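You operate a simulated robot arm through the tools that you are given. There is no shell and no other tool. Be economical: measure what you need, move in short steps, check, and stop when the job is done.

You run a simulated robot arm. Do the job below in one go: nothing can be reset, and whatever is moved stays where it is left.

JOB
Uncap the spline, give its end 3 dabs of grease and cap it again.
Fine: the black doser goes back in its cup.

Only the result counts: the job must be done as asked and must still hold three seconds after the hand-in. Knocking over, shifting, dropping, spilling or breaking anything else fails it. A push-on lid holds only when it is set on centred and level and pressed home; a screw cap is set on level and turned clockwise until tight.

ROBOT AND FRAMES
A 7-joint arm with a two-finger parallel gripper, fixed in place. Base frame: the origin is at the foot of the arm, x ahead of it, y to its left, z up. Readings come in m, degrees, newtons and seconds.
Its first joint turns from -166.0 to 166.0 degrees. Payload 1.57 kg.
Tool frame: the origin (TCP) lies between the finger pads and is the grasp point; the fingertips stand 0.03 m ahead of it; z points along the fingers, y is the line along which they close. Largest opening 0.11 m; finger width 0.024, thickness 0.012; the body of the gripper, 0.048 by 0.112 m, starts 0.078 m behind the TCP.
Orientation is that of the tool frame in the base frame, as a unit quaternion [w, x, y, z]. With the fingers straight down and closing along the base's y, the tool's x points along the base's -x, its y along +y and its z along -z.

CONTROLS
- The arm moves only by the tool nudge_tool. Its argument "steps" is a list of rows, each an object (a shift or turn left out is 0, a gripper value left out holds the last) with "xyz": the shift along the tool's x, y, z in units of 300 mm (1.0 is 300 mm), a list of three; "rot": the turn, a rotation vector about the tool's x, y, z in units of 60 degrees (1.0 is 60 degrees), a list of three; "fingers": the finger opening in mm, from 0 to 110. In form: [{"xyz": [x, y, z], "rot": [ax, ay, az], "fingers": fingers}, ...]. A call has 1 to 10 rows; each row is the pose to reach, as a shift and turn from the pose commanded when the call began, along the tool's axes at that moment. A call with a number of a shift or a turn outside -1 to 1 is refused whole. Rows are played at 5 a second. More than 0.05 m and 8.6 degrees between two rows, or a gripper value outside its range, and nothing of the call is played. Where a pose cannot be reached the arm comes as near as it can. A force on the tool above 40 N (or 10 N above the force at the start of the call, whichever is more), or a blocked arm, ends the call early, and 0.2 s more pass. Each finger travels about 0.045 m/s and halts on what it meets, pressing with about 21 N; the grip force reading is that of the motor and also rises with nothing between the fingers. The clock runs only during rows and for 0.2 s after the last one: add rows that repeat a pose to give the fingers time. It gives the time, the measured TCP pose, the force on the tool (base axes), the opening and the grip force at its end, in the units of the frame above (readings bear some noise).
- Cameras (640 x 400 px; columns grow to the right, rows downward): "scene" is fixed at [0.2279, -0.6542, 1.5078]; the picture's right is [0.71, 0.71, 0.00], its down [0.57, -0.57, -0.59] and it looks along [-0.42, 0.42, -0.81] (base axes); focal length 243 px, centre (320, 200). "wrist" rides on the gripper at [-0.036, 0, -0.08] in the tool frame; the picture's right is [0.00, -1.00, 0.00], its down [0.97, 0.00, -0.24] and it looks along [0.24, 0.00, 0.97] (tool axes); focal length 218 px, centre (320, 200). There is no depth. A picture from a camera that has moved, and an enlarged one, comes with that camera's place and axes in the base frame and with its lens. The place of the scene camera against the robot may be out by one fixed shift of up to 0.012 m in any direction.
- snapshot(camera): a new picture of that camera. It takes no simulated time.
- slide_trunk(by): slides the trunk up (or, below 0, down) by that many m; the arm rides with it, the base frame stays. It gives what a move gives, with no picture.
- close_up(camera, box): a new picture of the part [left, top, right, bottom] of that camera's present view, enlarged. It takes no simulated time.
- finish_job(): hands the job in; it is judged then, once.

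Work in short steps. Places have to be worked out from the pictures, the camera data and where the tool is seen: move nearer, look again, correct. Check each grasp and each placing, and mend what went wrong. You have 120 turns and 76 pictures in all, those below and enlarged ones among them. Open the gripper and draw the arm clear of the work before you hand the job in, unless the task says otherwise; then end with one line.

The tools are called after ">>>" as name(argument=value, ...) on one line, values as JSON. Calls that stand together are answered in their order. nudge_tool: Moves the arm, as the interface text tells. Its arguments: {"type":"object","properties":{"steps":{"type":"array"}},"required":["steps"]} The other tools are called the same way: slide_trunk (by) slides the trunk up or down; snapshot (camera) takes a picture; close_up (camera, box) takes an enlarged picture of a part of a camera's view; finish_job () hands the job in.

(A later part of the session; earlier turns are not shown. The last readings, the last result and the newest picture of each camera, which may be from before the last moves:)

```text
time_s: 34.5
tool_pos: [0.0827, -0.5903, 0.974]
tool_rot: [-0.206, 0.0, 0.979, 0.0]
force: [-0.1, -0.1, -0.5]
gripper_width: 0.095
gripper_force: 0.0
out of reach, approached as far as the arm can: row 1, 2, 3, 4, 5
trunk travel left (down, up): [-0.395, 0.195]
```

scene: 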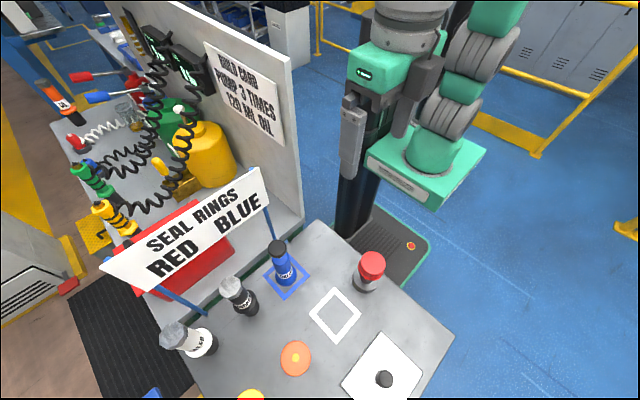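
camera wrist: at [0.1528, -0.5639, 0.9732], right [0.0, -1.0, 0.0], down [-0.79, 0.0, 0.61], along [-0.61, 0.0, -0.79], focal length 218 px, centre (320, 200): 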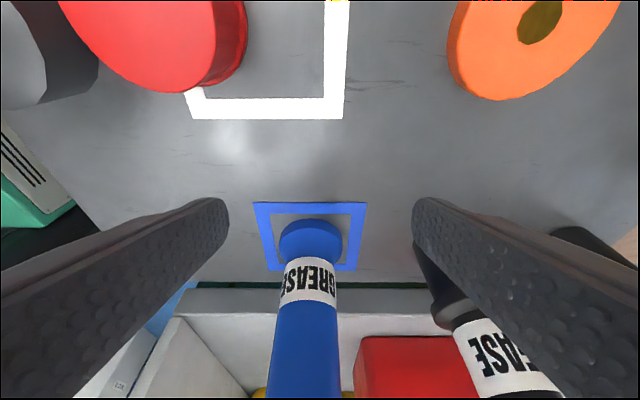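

The boundary shape shows a higher trunk is needed for this reach. Raising another 0.12, then moving out and down.

>>> slide_trunk(by=0.12)

>>> nudge_tool(steps=[{"xyz": [0.0, -0.1, 0.05]}, {"xyz": [0, -0.2, 0.1]}, {"xyz": [0, -0.293, 0.15]}, {"xyz": [0, -0.293, 0.2]}, {"xyz": [0, -0.293, 0.2]}])

>>> snapshot(camera="wrist")

```text
time_s: 36.0
tool_pos: [0.0828, -0.5915, 1.0942]
tool_rot: [-0.206, -0.001, 0.979, 0.001]
force: [-0.5, 0.3, -0.6]
gripper_width: 0.0947
gripper_force: 0.0
trunk travel left (down, up): [-0.515, 0.075]
```

```text
time_s: 37.2
tool_pos: [0.0577, -0.6169, 1.0351]
tool_rot: [-0.205, -0.001, 0.979, 0.001]
force: [0.0, 0.4, 0.7]
gripper_width: 0.0952
gripper_force: 0.0
out of reach, approached as far as the arm can: row 1, 2, 3, 4, 5
trunk travel left (down, up): [-0.515, 0.075]
```

```text
37 pictures are left
camera wrist: at [0.1229, -0.6164, 1.0933], right [0.0, -1.0, 0.0], down [-0.79, 0.0, 0.61], along [-0.61, 0.0, -0.79], focal length 218 px, centre (320, 200)
```

wrist: 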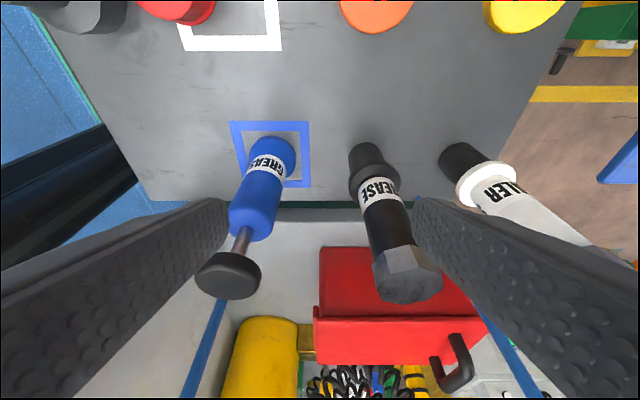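

The black doser is at (-0.009, -0.678), collar z ≈ 0.88, top ≈ 1.005. The reach improves lower down, so I'll go to (0.07, -0.678, 0.96) in front of it.

>>> nudge_tool(steps=[{"xyz": [-0.068, 0, 0.106]}, {"xyz": [-0.137, 0, 0.213]}, {"xyz": [-0.137, -0.1, 0.213]}, {"xyz": [-0.137, -0.203, 0.213]}, {"xyz": [-0.137, -0.203, 0.213]}])

```text
time_s: 38.4
tool_pos: [0.0686, -0.6239, 0.9601]
tool_rot: [-0.205, -0.001, 0.979, -0.001]
force: [0.5, 0.9, 0.6]
gripper_width: 0.0949
gripper_force: 0.1
out of reach, approached as far as the arm can: row 3, 4, 5
trunk travel left (down, up): [-0.515, 0.075]
```

The tilt seems to be what limits the reach here. I'll reduce it to about 10° and try again.

>>> nudge_tool(steps=[{"rot": [0, -0.117, 0]}, {"rot": [0, -0.233, 0]}, {"xyz": [0, -0.09, 0], "rot": [0, -0.233, 0]}, {"xyz": [0, -0.18, 0], "rot": [0, -0.233, 0]}, {"xyz": [0, -0.18, 0], "rot": [0, -0.233, 0]}])

>>> snapshot(camera="scene")

```text
time_s: 39.6
tool_pos: [0.0772, -0.6528, 0.9594]
tool_rot: [-0.085, -0.001, 0.996, 0.001]
force: [-0.2, -0.2, 0.8]
gripper_width: 0.0952
gripper_force: 0.0
out of reach, approached as far as the arm can: row 4, 5
trunk travel left (down, up): [-0.515, 0.075]
```

```text
36 pictures are left
```

scene: 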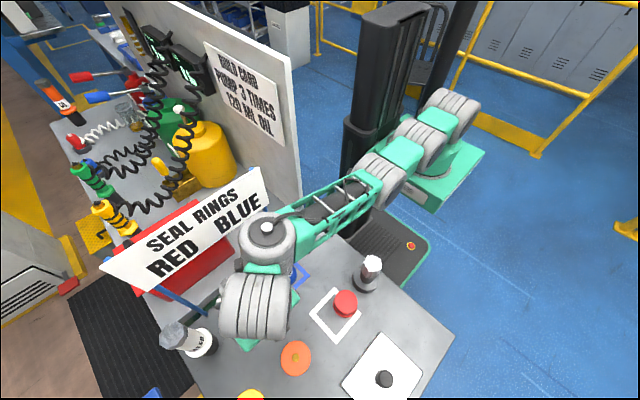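

The arm is nearly straight; a fully vertical tool should reach furthest. I'll level the tool and try for y = -0.678.

>>> nudge_tool(steps=[{"rot": [0, -0.1, 0]}, {"rot": [0, -0.163, 0]}, {"xyz": [0.014, -0.08, 0], "rot": [0, -0.163, 0]}, {"xyz": [0.02, -0.08, 0], "rot": [0, -0.163, 0]}])

>>> close_up(camera="scene", box=[120, 150, 440, 350])

```text
time_s: 40.6
tool_pos: [0.0712, -0.6779, 0.9595]
tool_rot: [0.001, 0.0, 1.0, 0.0]
force: [0.5, 0.7, 0.3]
gripper_width: 0.0948
gripper_force: 0.1
trunk travel left (down, up): [-0.515, 0.075]
```

```text
2.00 times, centred on (280, 250) of scene
camera zoom: at [0.2279, -0.6542, 1.5078], right [0.71, 0.71, 0.0], down [0.57, -0.57, -0.59], along [-0.42, 0.42, -0.81], focal length 486 px, centre (400, 100)
```

zoom: 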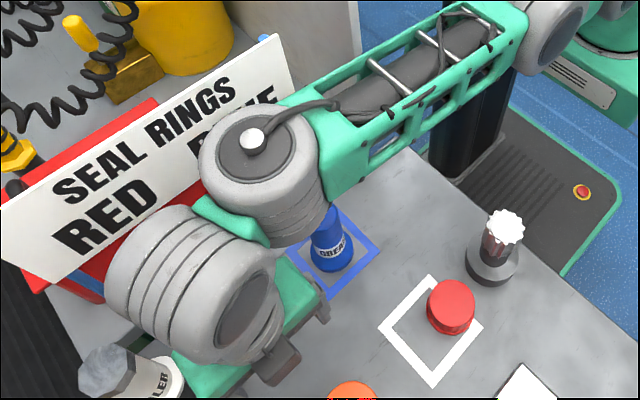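

Reached y = -0.678 with the tool vertical, but the wrist drum would come near the sign if I went straight in. I'll test a small 5° tilt (wrist away from the sign) at this reach, while moving in to x ≈ 0.045.

>>> nudge_tool(steps=[{"xyz": [0.03, 0, 0], "rot": [0, 0.04, 0]}, {"xyz": [0.087, 0, 0], "rot": [0, 0.083, 0]}, {"xyz": [0.087, 0, 0], "rot": [0, 0.083, 0]}])

>>> close_up(camera="scene", box=[120, 150, 440, 350])

```text
time_s: 41.4
tool_pos: [0.0457, -0.6675, 0.9617]
tool_rot: [-0.044, 0.0, 0.999, 0.0]
force: [0.7, 0.1, -0.2]
gripper_width: 0.095
gripper_force: 0.0
out of reach, approached as far as the arm can: row 2, 3
trunk travel left (down, up): [-0.515, 0.075]
```

```text
2.00 times, centred on (280, 250) of scene
camera zoom: at [0.2279, -0.6542, 1.5078], right [0.71, 0.71, 0.0], down [0.57, -0.57, -0.59], along [-0.42, 0.42, -0.81], focal length 486 px, centre (400, 100)
```

zoom: 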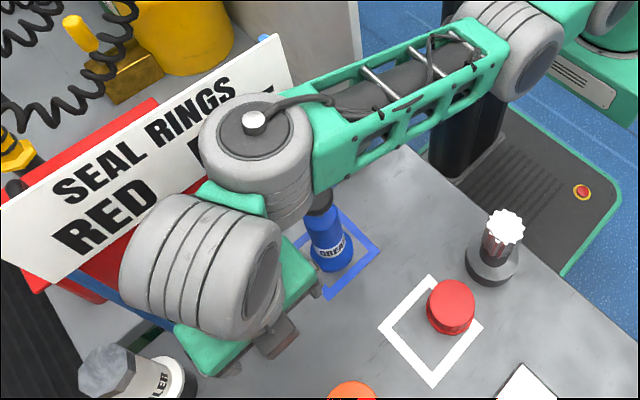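

At 5° the reach is 1 cm short. I'll raise the trunk by its remaining 0.07 and see whether that gives more.

>>> slide_trunk(by=0.07)

>>> nudge_tool(steps=[{"xyz": [-0.02, 0, 0.12]}, {"xyz": [-0.02, 0, 0.23]}, {"xyz": [-0.02, -0.05, 0.23]}, {"xyz": [-0.02, -0.05, 0.23]}])

```text
time_s: 42.5
tool_pos: [0.0461, -0.6675, 1.0309]
tool_rot: [-0.043, 0.0, 0.999, 0.0]
force: [0.0, 0.9, -0.3]
gripper_width: 0.095
gripper_force: 0.0
trunk travel left (down, up): [-0.585, 0.005]
```

```text
time_s: 43.5
tool_pos: [0.0472, -0.6601, 0.9632]
tool_rot: [-0.043, 0.0, 0.999, 0.0]
force: [-0.2, 0.5, 0.7]
gripper_width: 0.095
gripper_force: 0.1
out of reach, approached as far as the arm can: row 2, 3, 4
trunk travel left (down, up): [-0.585, 0.005]
```

A straight lean won't work, but leaning the tool diagonally (wrist toward +x and +y, fingers closing across that) keeps it clear of the sign and within reach. I'll back off and yaw -45° about the tool axis first.

>>> nudge_tool(steps=[{"xyz": [-0.07, 0.0, -0.04]}, {"xyz": [-0.15, 0.04, -0.12], "rot": [0, 0, -0.125]}, {"xyz": [-0.19, 0.12, -0.2], "rot": [0, 0, -0.25]}, {"xyz": [-0.223, 0.2, -0.243], "rot": [0, 0, -0.375]}, {"xyz": [-0.223, 0.267, -0.243], "rot": [0, 0, -0.5]}, {"xyz": [-0.223, 0.267, -0.243], "rot": [0, 0, -0.625]}, {"xyz": [-0.223, 0.267, -0.243], "rot": [0, 0, -0.75]}, {"xyz": [-0.223, 0.267, -0.243], "rot": [0, 0, -0.75]}])

>>> slide_trunk(by=-0.06)

```text
time_s: 45.3
tool_pos: [0.1258, -0.6081, 1.0365]
tool_rot: [-0.039, -0.382, 0.923, 0.019]
force: [0.6, -0.4, 0.4]
gripper_width: 0.0947
gripper_force: 0.1
out of reach, approached as far as the arm can: row 4, 5, 6, 7, 8
trunk travel left (down, up): [-0.585, 0.005]
```

```text
time_s: 46.3
tool_pos: [0.1255, -0.6071, 0.9766]
tool_rot: [-0.039, -0.382, 0.923, 0.02]
force: [-0.2, -0.4, 0.4]
gripper_width: 0.0949
gripper_force: 0.1
trunk travel left (down, up): [-0.525, 0.065]
```

Now I'll tilt about 35° in that diagonal plane while rising 0.06, then drop the trunk by 0.10 to stay inside the workspace.

>>> nudge_tool(steps=[{"xyz": [0.002, 0.003, -0.04], "rot": [0.012, 0.106, 0.004]}, {"xyz": [0.004, 0.005, -0.08], "rot": [0.025, 0.212, 0.008]}, {"xyz": [0.007, 0.008, -0.12], "rot": [0.037, 0.317, 0.011]}, {"xyz": [0.009, 0.01, -0.16], "rot": [0.05, 0.423, 0.015]}, {"xyz": [0.011, 0.013, -0.2], "rot": [0.062, 0.529, 0.019]}, {"xyz": [0.011, 0.013, -0.2], "rot": [0.062, 0.529, 0.019]}])

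>>> slide_trunk(by=-0.08)

>>> snapshot(camera="wrist")

```text
time_s: 47.7
tool_pos: [0.1328, -0.6463, 1.0173]
tool_rot: [-0.196, -0.375, 0.904, -0.069]
force: [-0.1, 0.4, -0.1]
gripper_width: 0.095
gripper_force: 0.0
out of reach, approached as far as the arm can: row 1, 2, 3, 4, 5, 6
trunk travel left (down, up): [-0.525, 0.065]
```

```text
time_s: 48.8
tool_pos: [0.1316, -0.6465, 0.937]
tool_rot: [-0.196, -0.374, 0.904, -0.068]
force: [1.2, 1.2, -0.2]
gripper_width: 0.0948
gripper_force: 0.0
trunk travel left (down, up): [-0.445, 0.145]
```

```text
33 pictures are left
camera wrist: at [0.1806, -0.601, 0.9958], right [0.7, -0.71, -0.02], down [-0.55, -0.57, 0.61], along [-0.45, -0.42, -0.79], focal length 218 px, centre (320, 200)
```

wrist: 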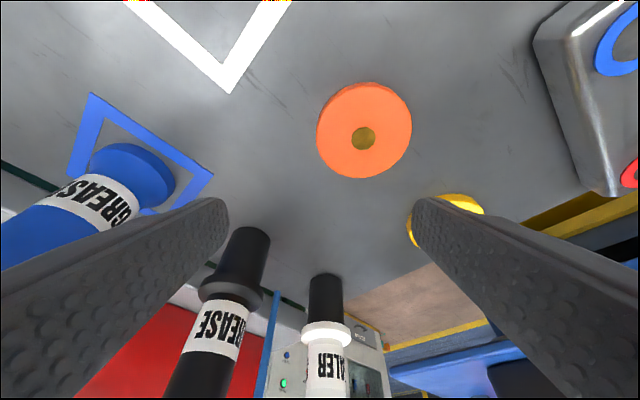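

The tool leans 24° diagonally with the closing line level, which is enough. I'll raise the trunk back and approach the doser along the tool axis from above, starting at (0.024, -0.648, 1.045), with the opening narrowed to 76 mm.

>>> slide_trunk(by=0.08)

>>> nudge_tool(steps=[{"xyz": [0.0, 0.0, -0.1], "fingers": 76}, {"xyz": [0.09, 0.084, -0.06]}, {"xyz": [0.18, 0.168, -0.02]}, {"xyz": [0.273, 0.252, 0.025]}, {"xyz": [0.273, 0.252, 0.025]}])

>>> snapshot(camera="wrist")

```text
time_s: 50.0
tool_pos: [0.1328, -0.646, 1.017]
tool_rot: [-0.196, -0.374, 0.904, -0.068]
force: [-0.5, 0.0, 0.0]
gripper_width: 0.0952
gripper_force: 0.2
trunk travel left (down, up): [-0.525, 0.065]
```

```text
time_s: 51.2
tool_pos: [0.0264, -0.6572, 1.0453]
tool_rot: [-0.195, -0.375, 0.904, -0.069]
force: [-0.6, 0.0, -0.3]
gripper_width: 0.0758
gripper_force: 0.1
out of reach, approached as far as the arm can: row 1, 2, 3, 4, 5
trunk travel left (down, up): [-0.525, 0.065]
```

```text
32 pictures are left
camera wrist: at [0.0738, -0.611, 1.1042], right [0.7, -0.71, -0.02], down [-0.55, -0.57, 0.61], along [-0.45, -0.42, -0.79], focal length 218 px, centre (320, 200)
```

wrist: 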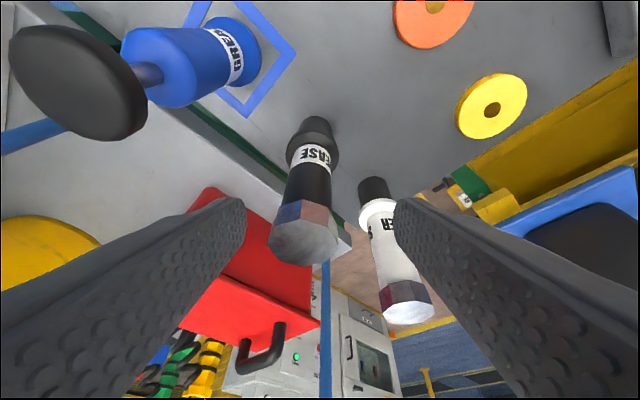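

The hex top is confirmed at (-0.012, -0.680). I'll centre sideways by 7 mm and then advance along the tool axis to grip the barrel at z ≈ 0.95.

>>> nudge_tool(steps=[{"xyz": [-0.01, 0.024, 0.0]}, {"xyz": [-0.01, 0.024, 0.1]}, {"xyz": [-0.01, 0.024, 0.2]}, {"xyz": [-0.012, 0.024, 0.3]}, {"xyz": [-0.012, 0.024, 0.345]}, {"xyz": [-0.012, 0.024, 0.345]}])

>>> snapshot(camera="wrist")

>>> close_up(camera="scene", box=[120, 170, 360, 330])

```text
time_s: 52.6
tool_pos: [0.0056, -0.6517, 1.0131]
tool_rot: [-0.18, -0.372, 0.909, -0.048]
force: [0.0, -0.2, 0.0]
gripper_width: 0.0761
gripper_force: 0.0
out of reach, approached as far as the arm can: row 1, 2, 3, 4, 5, 6
trunk travel left (down, up): [-0.525, 0.065]
```

```text
31 pictures are left
camera wrist: at [0.0532, -0.6102, 1.0731], right [0.69, -0.72, -0.05], down [-0.57, -0.59, 0.58], along [-0.44, -0.37, -0.81], focal length 218 px, centre (320, 200)
```

wrist: 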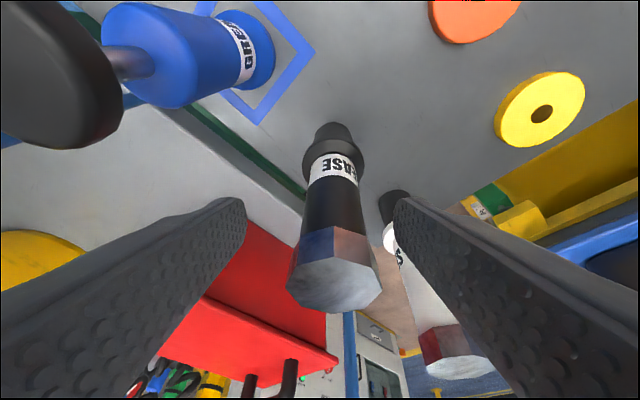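

```text
2.50 times, centred on (240, 250) of scene
camera zoom: at [0.2279, -0.6542, 1.5078], right [0.71, 0.71, 0.0], down [0.57, -0.57, -0.59], along [-0.42, 0.42, -0.81], focal length 607 px, centre (520, 75)
```

zoom: 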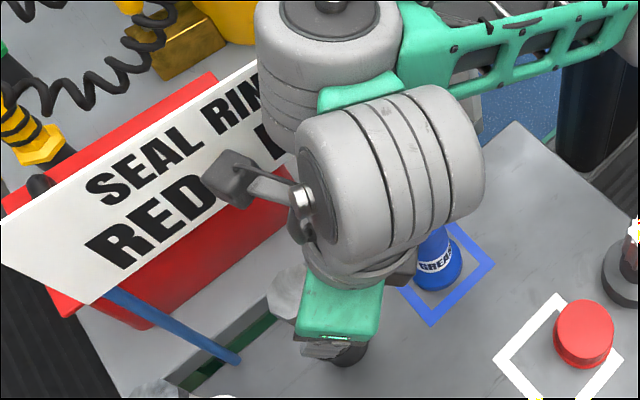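

The arm is at its lower bound for this trunk height. Sliding the trunk down lowers the open fingers around the doser with clearance on both sides; I'll go down 0.05, then correct.

>>> slide_trunk(by=-0.05)

>>> snapshot(camera="wrist")

```text
time_s: 53.5
tool_pos: [0.0066, -0.6517, 0.9623]
tool_rot: [-0.182, -0.372, 0.909, -0.048]
force: [-0.3, 0.1, -0.5]
gripper_width: 0.0763
gripper_force: 0.1
trunk travel left (down, up): [-0.475, 0.115]
```

```text
29 pictures are left
camera wrist: at [0.0539, -0.61, 1.0233], right [0.7, -0.72, -0.05], down [-0.57, -0.59, 0.58], along [-0.44, -0.38, -0.81], focal length 218 px, centre (320, 200)
```

wrist: 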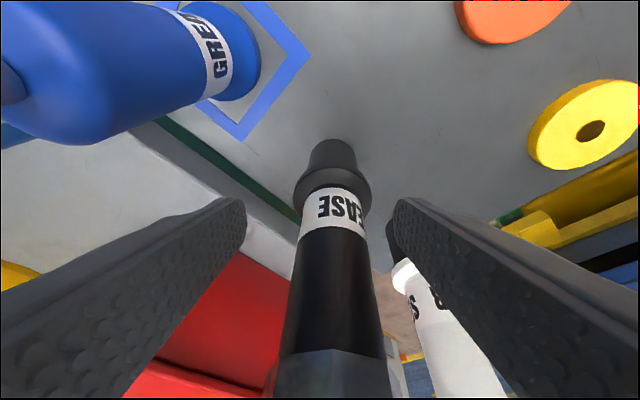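

The doser stands between the fingers. I'll level the closing line and bring the TCP onto the barrel axis at z ≈ 0.947.

>>> nudge_tool(steps=[{"xyz": [0, -0.027, 0.0], "rot": [0.025, 0, 0]}, {"xyz": [0.04, -0.027, 0.042], "rot": [0.049, 0, 0]}, {"xyz": [0.08, -0.027, 0.084], "rot": [0.049, 0, 0]}, {"xyz": [0.08, -0.027, 0.084], "rot": [0.049, 0, 0]}])

>>> snapshot(camera="wrist")

```text
time_s: 54.5
tool_pos: [0.0039, -0.6573, 0.9704]
tool_rot: [-0.167, -0.378, 0.908, -0.066]
force: [-0.1, 0.0, -0.4]
gripper_width: 0.0762
gripper_force: 0.1
out of reach, approached as far as the arm can: row 1, 2, 3, 4
trunk travel left (down, up): [-0.475, 0.115]
```

```text
28 pictures are left
camera wrist: at [0.0479, -0.6122, 1.0326], right [0.71, -0.71, -0.01], down [-0.58, -0.59, 0.57], along [-0.41, -0.4, -0.82], focal length 218 px, centre (320, 200)
```

wrist: 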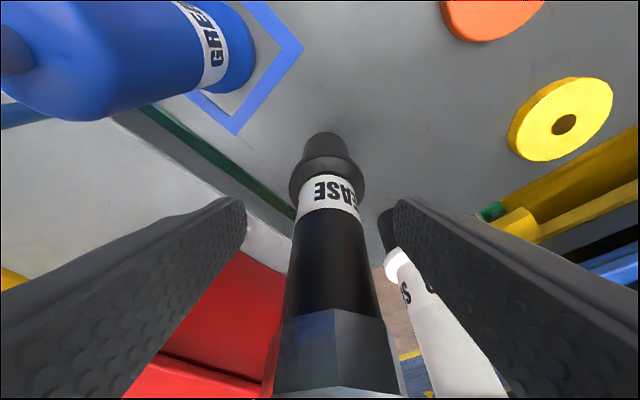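

Still touching a reach bound. I'll lower the trunk another 0.03 and then move in horizontally.

>>> slide_trunk(by=-0.03)

>>> nudge_tool(steps=[{"xyz": [0.042, -0.005, 0.02]}, {"xyz": [0.084, -0.016, 0.04]}, {"xyz": [0.084, -0.016, 0.04]}])

```text
time_s: 55.3
tool_pos: [0.0035, -0.6562, 0.9415]
tool_rot: [-0.168, -0.378, 0.908, -0.066]
force: [0.0, -0.2, -0.2]
gripper_width: 0.076
gripper_force: 0.0
trunk travel left (down, up): [-0.445, 0.145]
```

```text
time_s: 56.1
tool_pos: [0.0033, -0.6561, 0.9416]
tool_rot: [-0.167, -0.377, 0.909, -0.065]
force: [0.2, -1.6, -0.4]
gripper_width: 0.076
gripper_force: 0.2
out of reach, approached as far as the arm can: row 1, 2, 3
trunk travel left (down, up): [-0.445, 0.145]
```

The limit persists; I'll look at the whole arm's posture to understand which limit it is and how much room there is to the sign.

>>> snapshot(camera="scene")

```text
27 pictures are left
```

scene: 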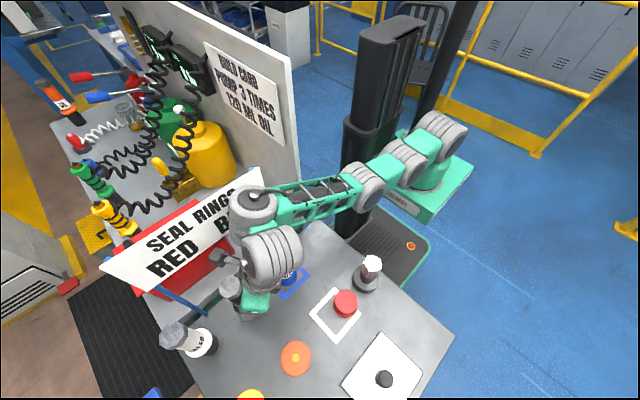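

From the geometry, a nearly vertical tool with only about 3° of tilt can reach the doser with 1.5–2.5 cm clearance to the sign. I'll rise clear with the trunk, back off and reorient.

>>> slide_trunk(by=0.115)

>>> nudge_tool(steps=[{"xyz": [-0.07, -0.042, -0.06]}, {"xyz": [-0.14, -0.084, -0.09], "rot": [-0.02, -0.038, 0.1]}, {"xyz": [-0.21, -0.126, -0.085], "rot": [-0.045, -0.085, 0.22]}, {"xyz": [-0.278, -0.167, -0.085], "rot": [-0.07, -0.135, 0.35]}, {"xyz": [-0.278, -0.167, -0.085], "rot": [-0.096, -0.184, 0.48]}, {"xyz": [-0.278, -0.167, -0.085], "rot": [-0.122, -0.234, 0.61]}, {"xyz": [-0.278, -0.167, -0.085], "rot": [-0.147, -0.282, 0.738]}, {"xyz": [-0.278, -0.167, -0.085], "rot": [-0.147, -0.282, 0.738]}])

```text
time_s: 57.5
tool_pos: [0.0033, -0.6557, 1.0558]
tool_rot: [-0.167, -0.377, 0.909, -0.066]
force: [-0.1, 0.1, 1.1]
gripper_width: 0.0761
gripper_force: 0.0
trunk travel left (down, up): [-0.56, 0.03]
```

```text
time_s: 59.3
tool_pos: [0.0998, -0.6295, 1.0498]
tool_rot: [-0.027, 0.0, 1.0, -0.001]
force: [0.0, 0.7, -0.4]
gripper_width: 0.076
gripper_force: 0.0
out of reach, approached as far as the arm can: row 1, 2, 3
trunk travel left (down, up): [-0.56, 0.03]
```

Good: at (0.10, -0.63) with 3° tilt. Lower the trunk by 0.065 and move in front of the doser at (0.06, -0.678, 0.955).

>>> slide_trunk(by=-0.065)

>>> nudge_tool(steps=[{"xyz": [0.06, -0.05, 0.05]}, {"xyz": [0.12, -0.1, 0.105]}, {"xyz": [0.128, -0.162, 0.105]}, {"xyz": [0.128, -0.162, 0.105]}])

>>> snapshot(camera="scene")

```text
time_s: 60.4
tool_pos: [0.0996, -0.6289, 0.9852]
tool_rot: [-0.026, -0.001, 1.0, -0.001]
force: [0.6, 0.5, -0.3]
gripper_width: 0.0761
gripper_force: 0.1
trunk travel left (down, up): [-0.495, 0.095]
```

```text
time_s: 61.4
tool_pos: [0.0639, -0.6745, 0.955]
tool_rot: [-0.025, -0.001, 1.0, -0.001]
force: [0.1, 0.9, -0.6]
gripper_width: 0.076
gripper_force: 0.0
out of reach, approached as far as the arm can: row 3, 4
trunk travel left (down, up): [-0.495, 0.095]
```

```text
26 pictures are left
```

scene: 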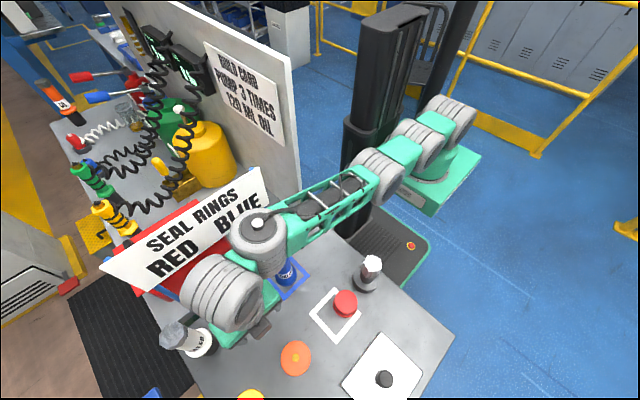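

I'm at the needed radius. Now moving in along -x in small steps toward the doser, checking midway.

>>> nudge_tool(steps=[{"xyz": [0.04, -0.005, 0]}, {"xyz": [0.08, -0.008, 0.0]}, {"xyz": [0.11, -0.01, 0.0]}, {"xyz": [0.11, -0.01, 0.0]}])

>>> snapshot(camera="wrist")

>>> close_up(camera="scene", box=[120, 170, 360, 330])

```text
time_s: 62.4
tool_pos: [0.0315, -0.6733, 0.957]
tool_rot: [-0.027, -0.001, 1.0, 0.0]
force: [1.1, -0.2, 0.3]
gripper_width: 0.0763
gripper_force: 0.1
out of reach, approached as far as the arm can: row 2, 3, 4
trunk travel left (down, up): [-0.495, 0.095]
```

```text
25 pictures are left
camera wrist: at [0.0719, -0.6731, 1.0347], right [0.0, -1.0, 0.0], down [-0.96, 0.0, 0.29], along [-0.29, 0.0, -0.96], focal length 218 px, centre (320, 200)
```

wrist: 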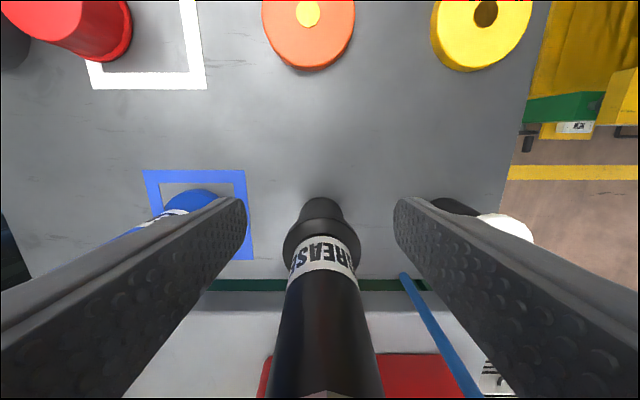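

```text
2.50 times, centred on (240, 250) of scene
camera zoom: at [0.2279, -0.6542, 1.5078], right [0.71, 0.71, 0.0], down [0.57, -0.57, -0.59], along [-0.42, 0.42, -0.81], focal length 607 px, centre (520, 75)
```

zoom: 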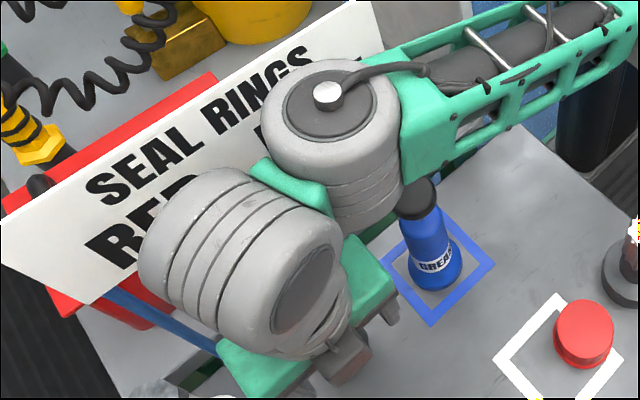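

The doser is centred within 2–3 mm, and the wrist should clear the sign by about 3 cm. Moving the last 35 mm in.

>>> nudge_tool(steps=[{"xyz": [0.04, -0.008, 0.005]}, {"xyz": [0.08, -0.008, 0.01]}, {"xyz": [0.118, -0.01, 0.017]}, {"xyz": [0.118, -0.01, 0.017]}])

>>> snapshot(camera="wrist")

```text
time_s: 63.1
tool_pos: [0.0186, -0.673, 0.9566]
tool_rot: [-0.029, -0.006, 1.0, -0.003]
force: [47.4, 13.4, 1.9]
gripper_width: 0.076
gripper_force: 0.0
out of reach, approached as far as the arm can: row 1, 2, 3
trunk travel left (down, up): [-0.495, 0.095]
stopped in row 3: the force on the tool passed its limit (the readings are from after the stop); the commanded pose is now the measured one
```

```text
23 pictures are left
camera wrist: at [0.0603, -0.6713, 1.0339], right [0.01, -1.0, 0.01], down [-0.96, -0.01, 0.29], along [-0.29, -0.01, -0.96], focal length 218 px, centre (320, 200)
```

wrist: 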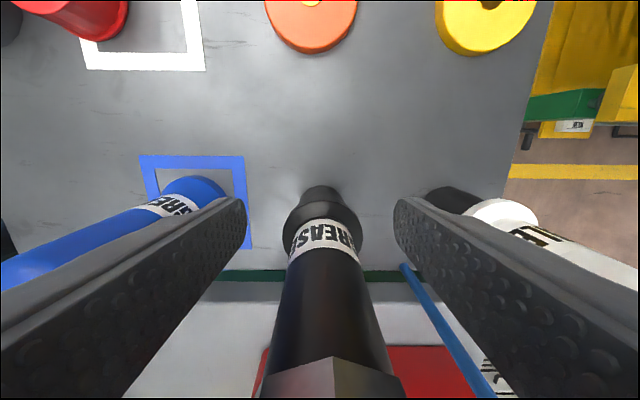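

Something on the wrist touched (47 N toward +x), likely the sign. I'll back off 2 cm at once and inspect.

>>> nudge_tool(steps=[{"xyz": [-0.03, 0, 0]}, {"xyz": [-0.067, 0, 0]}, {"xyz": [-0.067, 0, 0]}])

>>> close_up(camera="scene", box=[90, 150, 330, 330])

```text
time_s: 63.9
tool_pos: [0.0301, -0.6729, 0.9532]
tool_rot: [-0.024, -0.004, 1.0, -0.002]
force: [0.2, 0.0, 0.3]
gripper_width: 0.0762
gripper_force: 0.0
trunk travel left (down, up): [-0.495, 0.095]
```

```text
2.22 times, centred on (210, 240) of scene
camera zoom: at [0.2279, -0.6542, 1.5078], right [0.71, 0.71, 0.0], down [0.57, -0.57, -0.59], along [-0.42, 0.42, -0.81], focal length 540 px, centre (564, 111)
```

zoom: 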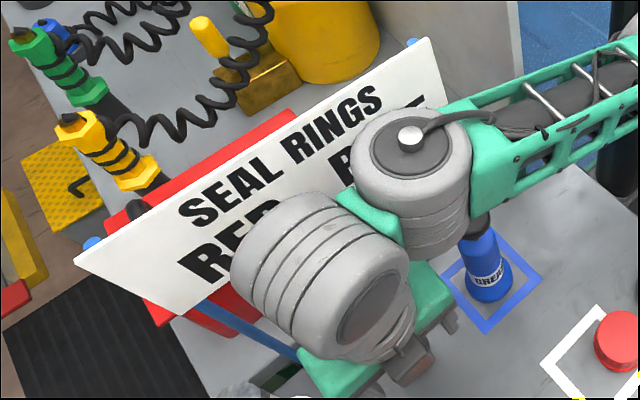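

The sign itself looks unmoved. I'll use a combined lean (10° away from the sign plus 6° toward the base), with the fingers closing across that plane. First back out to (0.067, -0.631) while turning.

>>> nudge_tool(steps=[{"xyz": [-0.13, 0.0, 0]}, {"xyz": [-0.2, 0.04, 0], "rot": [0.012, 0.029, -0.101]}, {"xyz": [-0.2, 0.08, 0], "rot": [0.024, 0.057, -0.202]}, {"xyz": [-0.18, 0.11, 0], "rot": [0.036, 0.086, -0.304]}, {"xyz": [-0.15, 0.14, 0], "rot": [0.048, 0.114, -0.405]}, {"xyz": [-0.123, 0.14, -0.006], "rot": [0.06, 0.143, -0.506]}, {"xyz": [-0.123, 0.14, -0.006], "rot": [0.06, 0.143, -0.506]}])

```text
time_s: 65.5
tool_pos: [0.0678, -0.6356, 0.9545]
tool_rot: [-0.099, -0.265, 0.959, -0.026]
force: [-0.2, -0.3, -0.9]
gripper_width: 0.0759
gripper_force: 0.0
out of reach, approached as far as the arm can: row 3, 4, 6, 7
trunk travel left (down, up): [-0.495, 0.095]
```

Orientation reached. Advancing along the lean plane toward the doser, first about 60% of the way.

>>> nudge_tool(steps=[{"xyz": [0.05, 0.015, 0.013]}, {"xyz": [0.1, 0.015, 0.026]}, {"xyz": [0.14, 0.015, 0.036]}, {"xyz": [0.18, 0.015, 0.046]}, {"xyz": [0.18, 0.015, 0.046]}])

>>> snapshot(camera="wrist")

```text
time_s: 66.7
tool_pos: [0.0155, -0.6604, 0.9528]
tool_rot: [-0.099, -0.264, 0.959, -0.027]
force: [-0.7, 0.0, 0.0]
gripper_width: 0.076
gripper_force: 0.1
trunk travel left (down, up): [-0.495, 0.095]
```

```text
21 pictures are left
camera wrist: at [0.0614, -0.634, 1.0229], right [0.51, -0.86, 0.0], down [-0.77, -0.46, 0.43], along [-0.37, -0.22, -0.9], focal length 218 px, centre (320, 200)
```

wrist: 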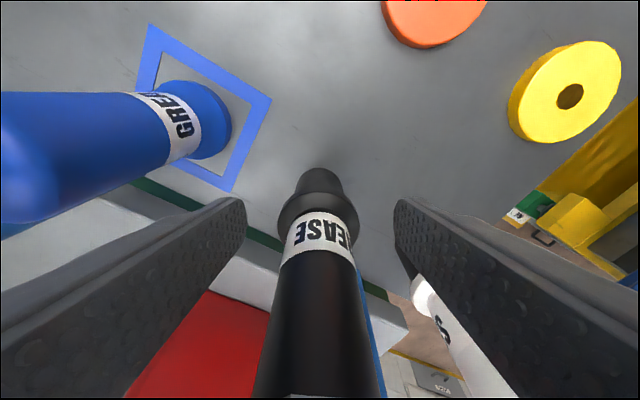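

Perfectly centred with no contact. Advancing the remaining 29 mm.

>>> nudge_tool(steps=[{"xyz": [0.035, 0, 0.01]}, {"xyz": [0.07, 0, 0.02]}, {"xyz": [0.097, 0, 0.03]}, {"xyz": [0.097, 0, 0.03]}])

>>> snapshot(camera="wrist")

```text
time_s: 67.7
tool_pos: [-0.0061, -0.6605, 0.9499]
tool_rot: [-0.099, -0.266, 0.958, -0.027]
force: [9.3, 1.9, -5.6]
gripper_width: 0.076
gripper_force: 0.1
out of reach, approached as far as the arm can: row 1, 2, 3, 4
trunk travel left (down, up): [-0.495, 0.095]
```

```text
20 pictures are left
camera wrist: at [0.0392, -0.6352, 1.0213], right [0.51, -0.86, 0.0], down [-0.77, -0.46, 0.43], along [-0.37, -0.22, -0.9], focal length 218 px, centre (320, 200)
```

wrist: 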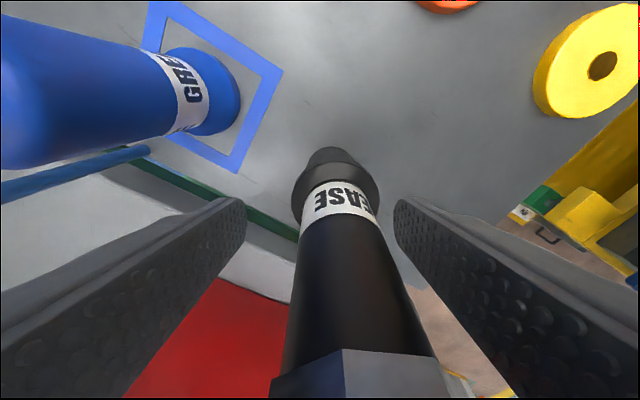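

Contact force is light but the y-reach is still 17 mm short, so the wrist is in a poor branch. I'll retreat, return to a vertical tool near full reach (the wrist offset then points outward), and lean outward from there so that the offset follows.

>>> nudge_tool(steps=[{"xyz": [-0.1, 0, -0.035]}, {"xyz": [-0.2, 0, -0.07]}, {"xyz": [-0.245, 0, -0.084]}, {"xyz": [-0.235, -0.05, -0.13], "rot": [0.008, -0.06, -0.077]}, {"xyz": [-0.22, -0.1, -0.17], "rot": [0.016, -0.13, -0.155]}, {"xyz": [-0.208, -0.146, -0.213], "rot": [0.025, -0.195, -0.232]}, {"xyz": [-0.208, -0.2, -0.213], "rot": [0.025, -0.195, -0.232]}, {"xyz": [-0.208, -0.2, -0.213], "rot": [0.025, -0.195, -0.232]}])

```text
time_s: 69.5
tool_pos: [0.0877, -0.6702, 1.0007]
tool_rot: [0.0, -0.381, 0.924, 0.001]
force: [-0.1, -0.8, 0.8]
gripper_width: 0.076
gripper_force: 0.0
out of reach, approached as far as the arm can: row 2, 3, 6, 7, 8
trunk travel left (down, up): [-0.495, 0.095]
```

Now lean 20° outward (radially) from this pose and see whether the wrist accepts it.

>>> nudge_tool(steps=[{"xyz": [-0.009, 0.022, 0], "rot": [0.079, 0.079, 0]}, {"xyz": [-0.018, 0.044, 0], "rot": [0.157, 0.157, 0]}, {"xyz": [-0.028, 0.066, 0], "rot": [0.236, 0.236, 0]}, {"xyz": [-0.028, 0.066, 0], "rot": [0.236, 0.236, 0]}])

>>> snapshot(camera="scene")

```text
time_s: 70.5
tool_pos: [0.0799, -0.6503, 0.9998]
tool_rot: [-0.067, -0.376, 0.91, -0.161]
force: [-0.6, 0.4, -0.4]
gripper_width: 0.0759
gripper_force: 0.1
trunk travel left (down, up): [-0.495, 0.095]
```

```text
19 pictures are left
```

scene: 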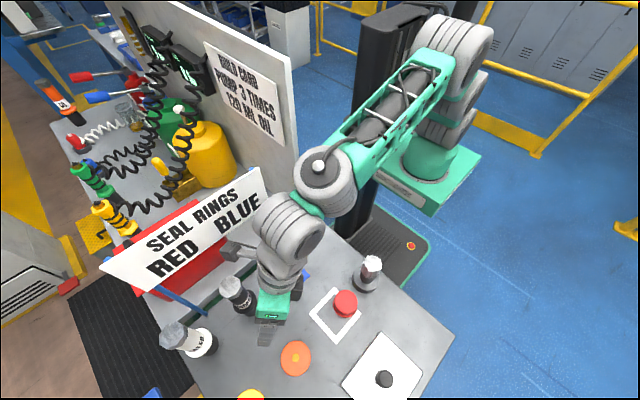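

The radial lean was accepted exactly and the arm now has plenty of slack. I'll swing the lean direction to the 31° plane (closing level across it) and go to the approach point (0.076, -0.6255, 0.955).

>>> nudge_tool(steps=[{"rot": [-0.075, 0.03, 0.045]}, {"rot": [-0.15, 0.061, 0.09]}, {"xyz": [-0.03, 0.035, 0.0], "rot": [-0.225, 0.092, 0.135]}, {"xyz": [-0.06, 0.07, 0.04], "rot": [-0.3, 0.122, 0.18]}, {"xyz": [-0.082, 0.101, 0.112], "rot": [-0.3, 0.122, 0.18]}, {"xyz": [-0.082, 0.101, 0.112], "rot": [-0.3, 0.122, 0.18]}])

```text
time_s: 71.9
tool_pos: [0.0743, -0.6251, 0.9542]
tool_rot: [-0.167, -0.262, 0.949, -0.046]
force: [-0.4, -0.1, -0.4]
gripper_width: 0.076
gripper_force: 0.0
trunk travel left (down, up): [-0.495, 0.095]
```

All reachable now. Advancing toward the doser in steps (about 65% first).

>>> nudge_tool(steps=[{"xyz": [0.07, -0.001, 0.03]}, {"xyz": [0.14, -0.002, 0.06]}, {"xyz": [0.2, -0.003, 0.086]}, {"xyz": [0.2, -0.003, 0.086]}])

>>> close_up(camera="scene", box=[120, 140, 376, 300])

```text
time_s: 72.9
tool_pos: [0.0191, -0.6589, 0.9509]
tool_rot: [-0.167, -0.262, 0.949, -0.045]
force: [0.0, 0.6, 0.4]
gripper_width: 0.0759
gripper_force: 0.0
trunk travel left (down, up): [-0.495, 0.095]
```

```text
2.50 times, centred on (248, 220) of scene
camera zoom: at [0.2279, -0.6542, 1.5078], right [0.71, 0.71, 0.0], down [0.57, -0.57, -0.59], along [-0.42, 0.42, -0.81], focal length 607 px, centre (500, 150)
```

zoom: 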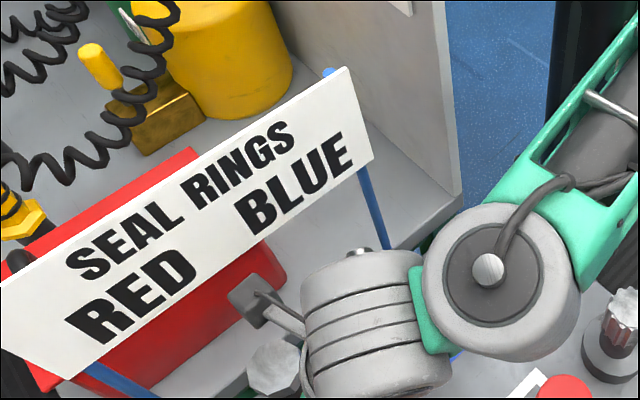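

No contact. Continuing the last stretch in small steps.

>>> nudge_tool(steps=[{"xyz": [0.03, 0, 0.013]}, {"xyz": [0.06, 0, 0.026]}, {"xyz": [0.085, -0.001, 0.037]}, {"xyz": [0.104, -0.001, 0.045]}, {"xyz": [0.104, -0.001, 0.045]}])

>>> snapshot(camera="wrist")

```text
time_s: 74.1
tool_pos: [-0.0094, -0.6782, 0.9496]
tool_rot: [-0.167, -0.262, 0.95, -0.045]
force: [-0.7, 0.1, -0.3]
gripper_width: 0.076
gripper_force: 0.0
trunk travel left (down, up): [-0.495, 0.095]
```

```text
17 pictures are left
camera wrist: at [0.0436, -0.6461, 1.0119], right [0.51, -0.86, 0.0], down [-0.71, -0.43, 0.56], along [-0.48, -0.29, -0.83], focal length 218 px, centre (320, 200)
```

wrist: 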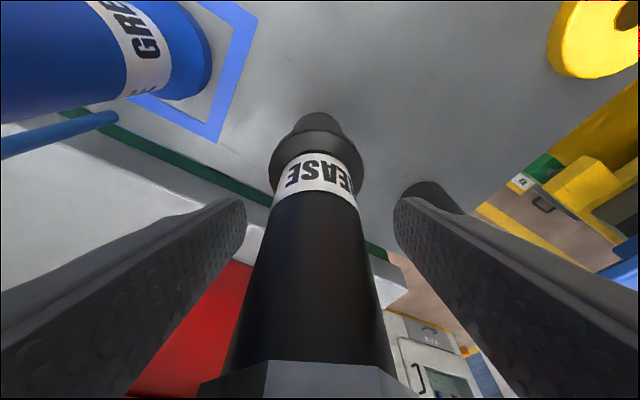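

The barrel is on the TCP with no contact force. A 2.5 mm sideways correction, then close.

>>> nudge_tool(steps=[{"xyz": [0, 0.008, 0]}, {"xyz": [0, 0.008, 0], "fingers": 60}, {"xyz": [0, 0.008, 0], "fingers": 50}, {"xyz": [0, 0.008, 0], "fingers": 35}, {"xyz": [0, 0.008, 0], "fingers": 35}, {"xyz": [0, 0.008, 0], "fingers": 35}, {"xyz": [0, 0.008, 0], "fingers": 35}])

```text
time_s: 75.7
tool_pos: [-0.0103, -0.6742, 0.9486]
tool_rot: [-0.167, -0.261, 0.95, -0.044]
force: [-1.2, 0.3, 1.1]
gripper_width: 0.0423
gripper_force: 20.9
trunk travel left (down, up): [-0.495, 0.095]
```

Gripped at 42.3 mm. Lift gently straight up, first 12 mm, to check that it comes free.

>>> nudge_tool(steps=[{"xyz": [0.0046, 0, -0.0125]}, {"xyz": [0.0091, 0, -0.025]}, {"xyz": [0.0137, 0, -0.0376]}, {"xyz": [0.0137, 0, -0.0376]}])

>>> snapshot(camera="wrist")

```text
time_s: 76.7
tool_pos: [-0.0108, -0.6757, 0.9611]
tool_rot: [-0.167, -0.262, 0.949, -0.046]
force: [0.0, 0.5, -1.6]
gripper_width: 0.0427
gripper_force: 21.3
trunk travel left (down, up): [-0.495, 0.095]
```

```text
16 pictures are left
camera wrist: at [0.0428, -0.6439, 1.024], right [0.51, -0.86, 0.0], down [-0.71, -0.43, 0.56], along [-0.48, -0.28, -0.83], focal length 218 px, centre (320, 200)
```

wrist: 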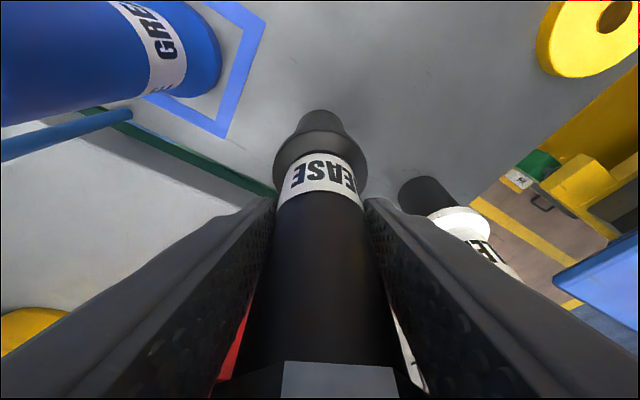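

The doser lifts freely (about 1.6 N). Raising it another 65 mm straight up to clear the cup.

>>> nudge_tool(steps=[{"xyz": [0.0171, 0, -0.047]}, {"xyz": [0.0342, 0, -0.094]}, {"xyz": [0.0513, 0, -0.141]}, {"xyz": [0.0741, 0, -0.2037]}, {"xyz": [0.0741, 0, -0.2037]}])

>>> close_up(camera="scene", box=[160, 200, 320, 340])

```text
time_s: 77.9
tool_pos: [-0.0119, -0.664, 1.02]
tool_rot: [-0.167, -0.262, 0.949, -0.045]
force: [0.2, 0.1, -0.7]
gripper_width: 0.0423
gripper_force: 20.6
out of reach, approached as far as the arm can: row 3, 4, 5
trunk travel left (down, up): [-0.495, 0.095]
```

```text
2.86 times, centred on (240, 270) of scene
camera zoom: at [0.2279, -0.6542, 1.5078], right [0.71, 0.71, 0.0], down [0.57, -0.57, -0.59], along [-0.42, 0.42, -0.81], focal length 694 px, centre (549, 0)
```

zoom: 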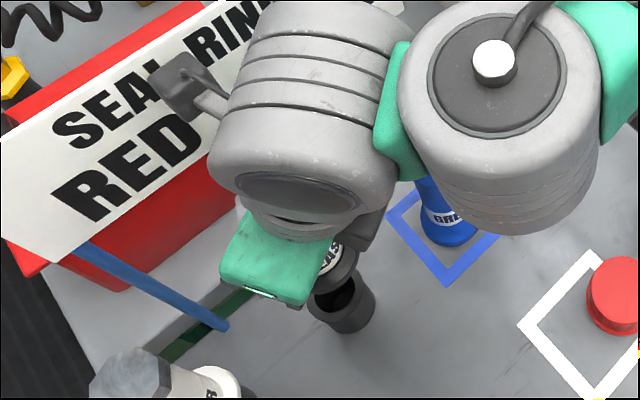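

The doser is out (lift 71 mm); the cup stands in place. I'll raise with the trunk by 0.05, then carry the doser away from the sign toward (0.09, -0.60).

>>> slide_trunk(by=0.05)

>>> nudge_tool(steps=[{"xyz": [-0.1, -0.03, -0.04]}, {"xyz": [-0.2, -0.06, -0.08]}, {"xyz": [-0.32, -0.03, -0.12]}, {"xyz": [-0.38, 0.0, -0.15]}, {"xyz": [-0.38, 0.0, -0.15]}])

```text
time_s: 78.8
tool_pos: [-0.0124, -0.6644, 1.0688]
tool_rot: [-0.166, -0.262, 0.95, -0.045]
force: [0.3, 0.7, -1.9]
gripper_width: 0.0421
gripper_force: 20.9
trunk travel left (down, up): [-0.545, 0.045]
```

```text
time_s: 80.0
tool_pos: [0.0933, -0.6012, 1.0738]
tool_rot: [-0.168, -0.262, 0.949, -0.045]
force: [-1.1, 0.4, -1.3]
gripper_width: 0.0422
gripper_force: 20.8
trunk travel left (down, up): [-0.545, 0.045]
```

Carrying the doser toward the spline: to (0.157, -0.46, 1.10), turning 22° about the vertical so the arm keeps a comfortable posture.

>>> nudge_tool(steps=[{"xyz": [-0.05, 0.02, -0.07]}, {"xyz": [-0.12, 0.09, -0.12], "rot": [0.025, 0, -0.069]}, {"xyz": [-0.19, 0.16, -0.16], "rot": [0.05, 0, -0.138]}, {"xyz": [-0.26, 0.21, -0.19], "rot": [0.075, 0, -0.207]}, {"xyz": [-0.32, 0.26, -0.21], "rot": [0.1, 0, -0.276]}, {"xyz": [-0.37, 0.293, -0.227], "rot": [0.125, 0, -0.345]}, {"xyz": [-0.37, 0.293, -0.227], "rot": [0.125, 0, -0.345]}])

>>> close_up(camera="scene", box=[290, 190, 450, 330])

```text
time_s: 81.6
tool_pos: [0.1598, -0.4598, 1.1009]
tool_rot: [-0.155, -0.439, 0.882, -0.077]
force: [-0.7, -0.1, -1.9]
gripper_width: 0.0421
gripper_force: 21.4
trunk travel left (down, up): [-0.545, 0.045]
```

```text
2.86 times, centred on (370, 260) of scene
camera zoom: at [0.2279, -0.6542, 1.5078], right [0.71, 0.71, 0.0], down [0.57, -0.57, -0.59], along [-0.42, 0.42, -0.81], focal length 694 px, centre (177, 29)
```

zoom: 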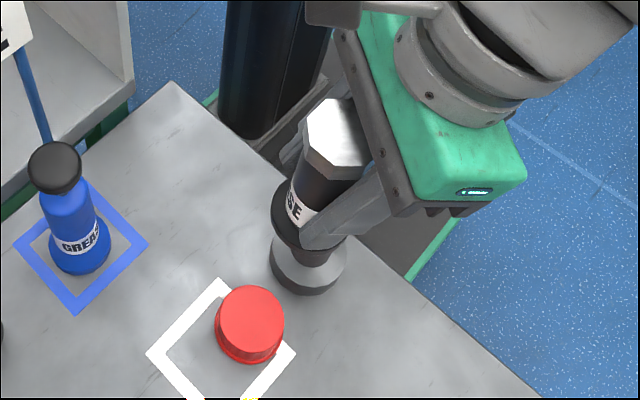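

Doser held upright. Moving over the spline end at (0.157, -0.410), still at z 1.10.

>>> nudge_tool(steps=[{"xyz": [-0.06, 0.054, -0.022]}, {"xyz": [-0.119, 0.108, -0.043]}, {"xyz": [-0.119, 0.108, -0.043]}])

>>> close_up(camera="scene", box=[340, 215, 430, 295])

```text
time_s: 82.4
tool_pos: [0.1541, -0.4102, 1.0993]
tool_rot: [-0.155, -0.44, 0.881, -0.076]
force: [0.0, 0.1, -0.5]
gripper_width: 0.0422
gripper_force: 21.4
trunk travel left (down, up): [-0.545, 0.045]
```

```text
5.00 times, centred on (385, 255) of scene
camera zoom: at [0.2279, -0.6542, 1.5078], right [0.71, 0.71, 0.0], down [0.57, -0.57, -0.59], along [-0.42, 0.42, -0.81], focal length 1214 px, centre (-5, -75)
```

zoom: 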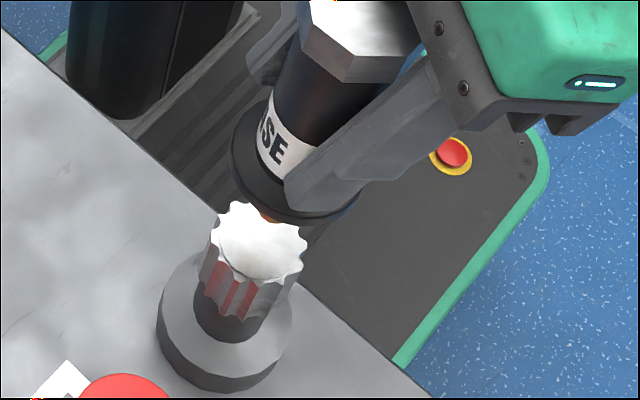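

The nozzle tip (orange) is above the spline end, with a gap of about 3 cm, and aligned within a few mm. Descend 22 mm, then finer steps watching the force.

>>> nudge_tool(steps=[{"xyz": [-0.014, -0.008, 0.02]}, {"xyz": [-0.022, -0.008, 0.044]}, {"xyz": [-0.031, -0.008, 0.067]}, {"xyz": [-0.031, -0.008, 0.067]}])

>>> close_up(camera="scene", box=[350, 235, 410, 285])

```text
time_s: 83.4
tool_pos: [0.157, -0.4101, 1.0781]
tool_rot: [-0.154, -0.438, 0.882, -0.076]
force: [0.2, 0.1, -1.5]
gripper_width: 0.0421
gripper_force: 21.3
trunk travel left (down, up): [-0.545, 0.045]
```

```text
8.00 times, centred on (380, 260) of scene
camera zoom: at [0.2279, -0.6542, 1.5078], right [0.71, 0.71, 0.0], down [0.57, -0.57, -0.59], along [-0.42, 0.42, -0.81], focal length 1942 px, centre (-160, -280)
```

zoom: 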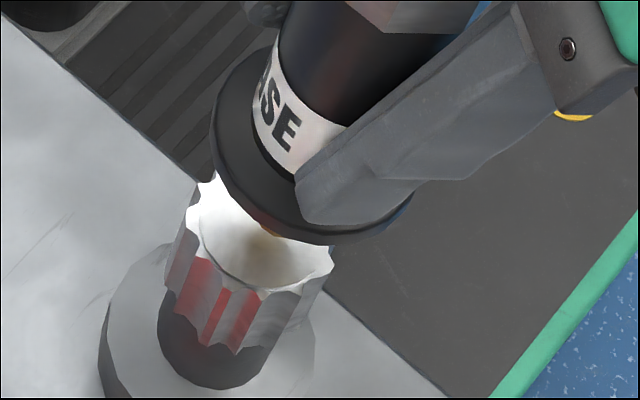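

The tip is nearly on the centre of the end face. Lowering 3 mm.

>>> nudge_tool(steps=[{"xyz": [-0.0011, 0, 0.0031]}, {"xyz": [-0.0023, 0, 0.0063]}, {"xyz": [-0.0034, 0, 0.0094]}])

```text
time_s: 84.2
tool_pos: [0.1586, -0.41, 1.0749]
tool_rot: [-0.155, -0.438, 0.882, -0.075]
force: [-0.1, -0.6, -2.1]
gripper_width: 0.0422
gripper_force: 21.4
trunk travel left (down, up): [-0.545, 0.045]
```

>>> nudge_tool(steps=[{"xyz": [-0.0011, 0, 0.0031]}, {"xyz": [-0.0023, 0, 0.0063]}, {"xyz": [-0.0034, 0, 0.0094]}])

```text
time_s: 85.0
tool_pos: [0.1579, -0.4109, 1.0712]
tool_rot: [-0.156, -0.438, 0.882, -0.076]
force: [0.4, -0.3, -1.7]
gripper_width: 0.0423
gripper_force: 21.7
trunk travel left (down, up): [-0.545, 0.045]
```

>>> nudge_tool(steps=[{"xyz": [-0.0011, 0, 0.0031]}, {"xyz": [-0.0023, 0, 0.0063]}, {"xyz": [-0.0034, 0, 0.0094]}])

>>> close_up(camera="scene", box=[350, 235, 410, 285])

```text
time_s: 85.8
tool_pos: [0.1574, -0.4113, 1.0688]
tool_rot: [-0.155, -0.438, 0.882, -0.076]
force: [0.3, -0.7, -1.8]
gripper_width: 0.0422
gripper_force: 20.8
trunk travel left (down, up): [-0.545, 0.045]
```

```text
8.00 times, centred on (380, 260) of scene
camera zoom: at [0.2279, -0.6542, 1.5078], right [0.71, 0.71, 0.0], down [0.57, -0.57, -0.59], along [-0.42, 0.42, -0.81], focal length 1942 px, centre (-160, -280)
```

zoom: 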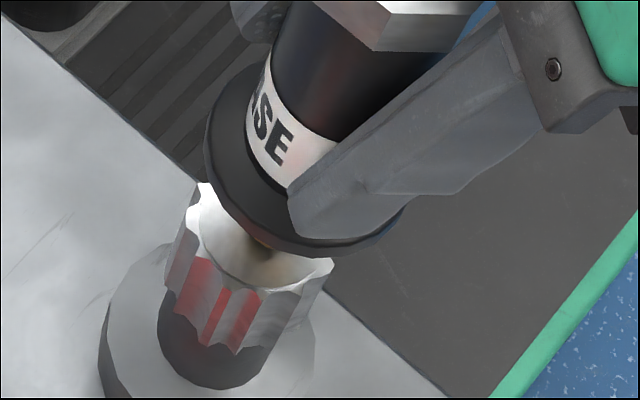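

About 3 mm of gap remains (tip versus its reflection). Lowering further.

>>> nudge_tool(steps=[{"xyz": [-0.0011, 0, 0.0031]}, {"xyz": [-0.0023, 0, 0.0063]}, {"xyz": [-0.0034, 0, 0.0094]}])

```text
time_s: 86.6
tool_pos: [0.1571, -0.4102, 1.0651]
tool_rot: [-0.155, -0.438, 0.882, -0.076]
force: [0.0, 1.0, -0.7]
gripper_width: 0.0419
gripper_force: 21.1
trunk travel left (down, up): [-0.545, 0.045]
```

>>> nudge_tool(steps=[{"xyz": [-0.0011, 0, 0.0031]}, {"xyz": [-0.0023, 0, 0.0063]}])

```text
time_s: 87.2
tool_pos: [0.1569, -0.4097, 1.0636]
tool_rot: [-0.155, -0.439, 0.882, -0.077]
force: [0.1, -0.6, -0.6]
gripper_width: 0.042
gripper_force: 20.9
trunk travel left (down, up): [-0.545, 0.045]
```

>>> nudge_tool(steps=[{"xyz": [-0.0011, 0, 0.0031]}, {"xyz": [-0.0023, 0, 0.0063]}])

>>> close_up(camera="scene", box=[355, 245, 395, 280])

```text
time_s: 87.8
tool_pos: [0.1576, -0.4111, 1.063]
tool_rot: [-0.155, -0.439, 0.882, -0.077]
force: [-0.5, -0.9, -1.1]
gripper_width: 0.0421
gripper_force: 21.0
trunk travel left (down, up): [-0.545, 0.045]
```

```text
11.43 times, centred on (375, 262) of scene
camera zoom: at [0.2279, -0.6542, 1.5078], right [0.71, 0.71, 0.0], down [0.57, -0.57, -0.59], along [-0.42, 0.42, -0.81], focal length 2774 px, centre (-309, -514)
```

zoom: 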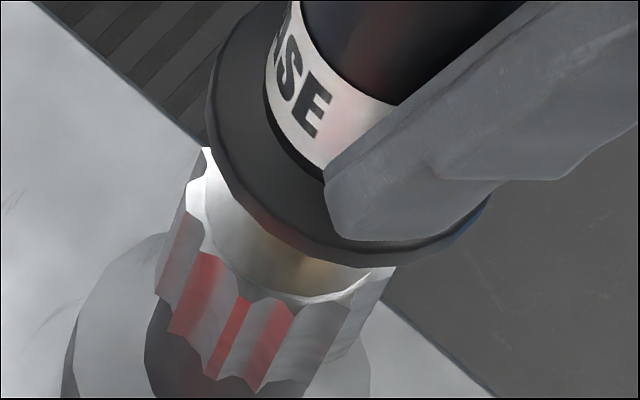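

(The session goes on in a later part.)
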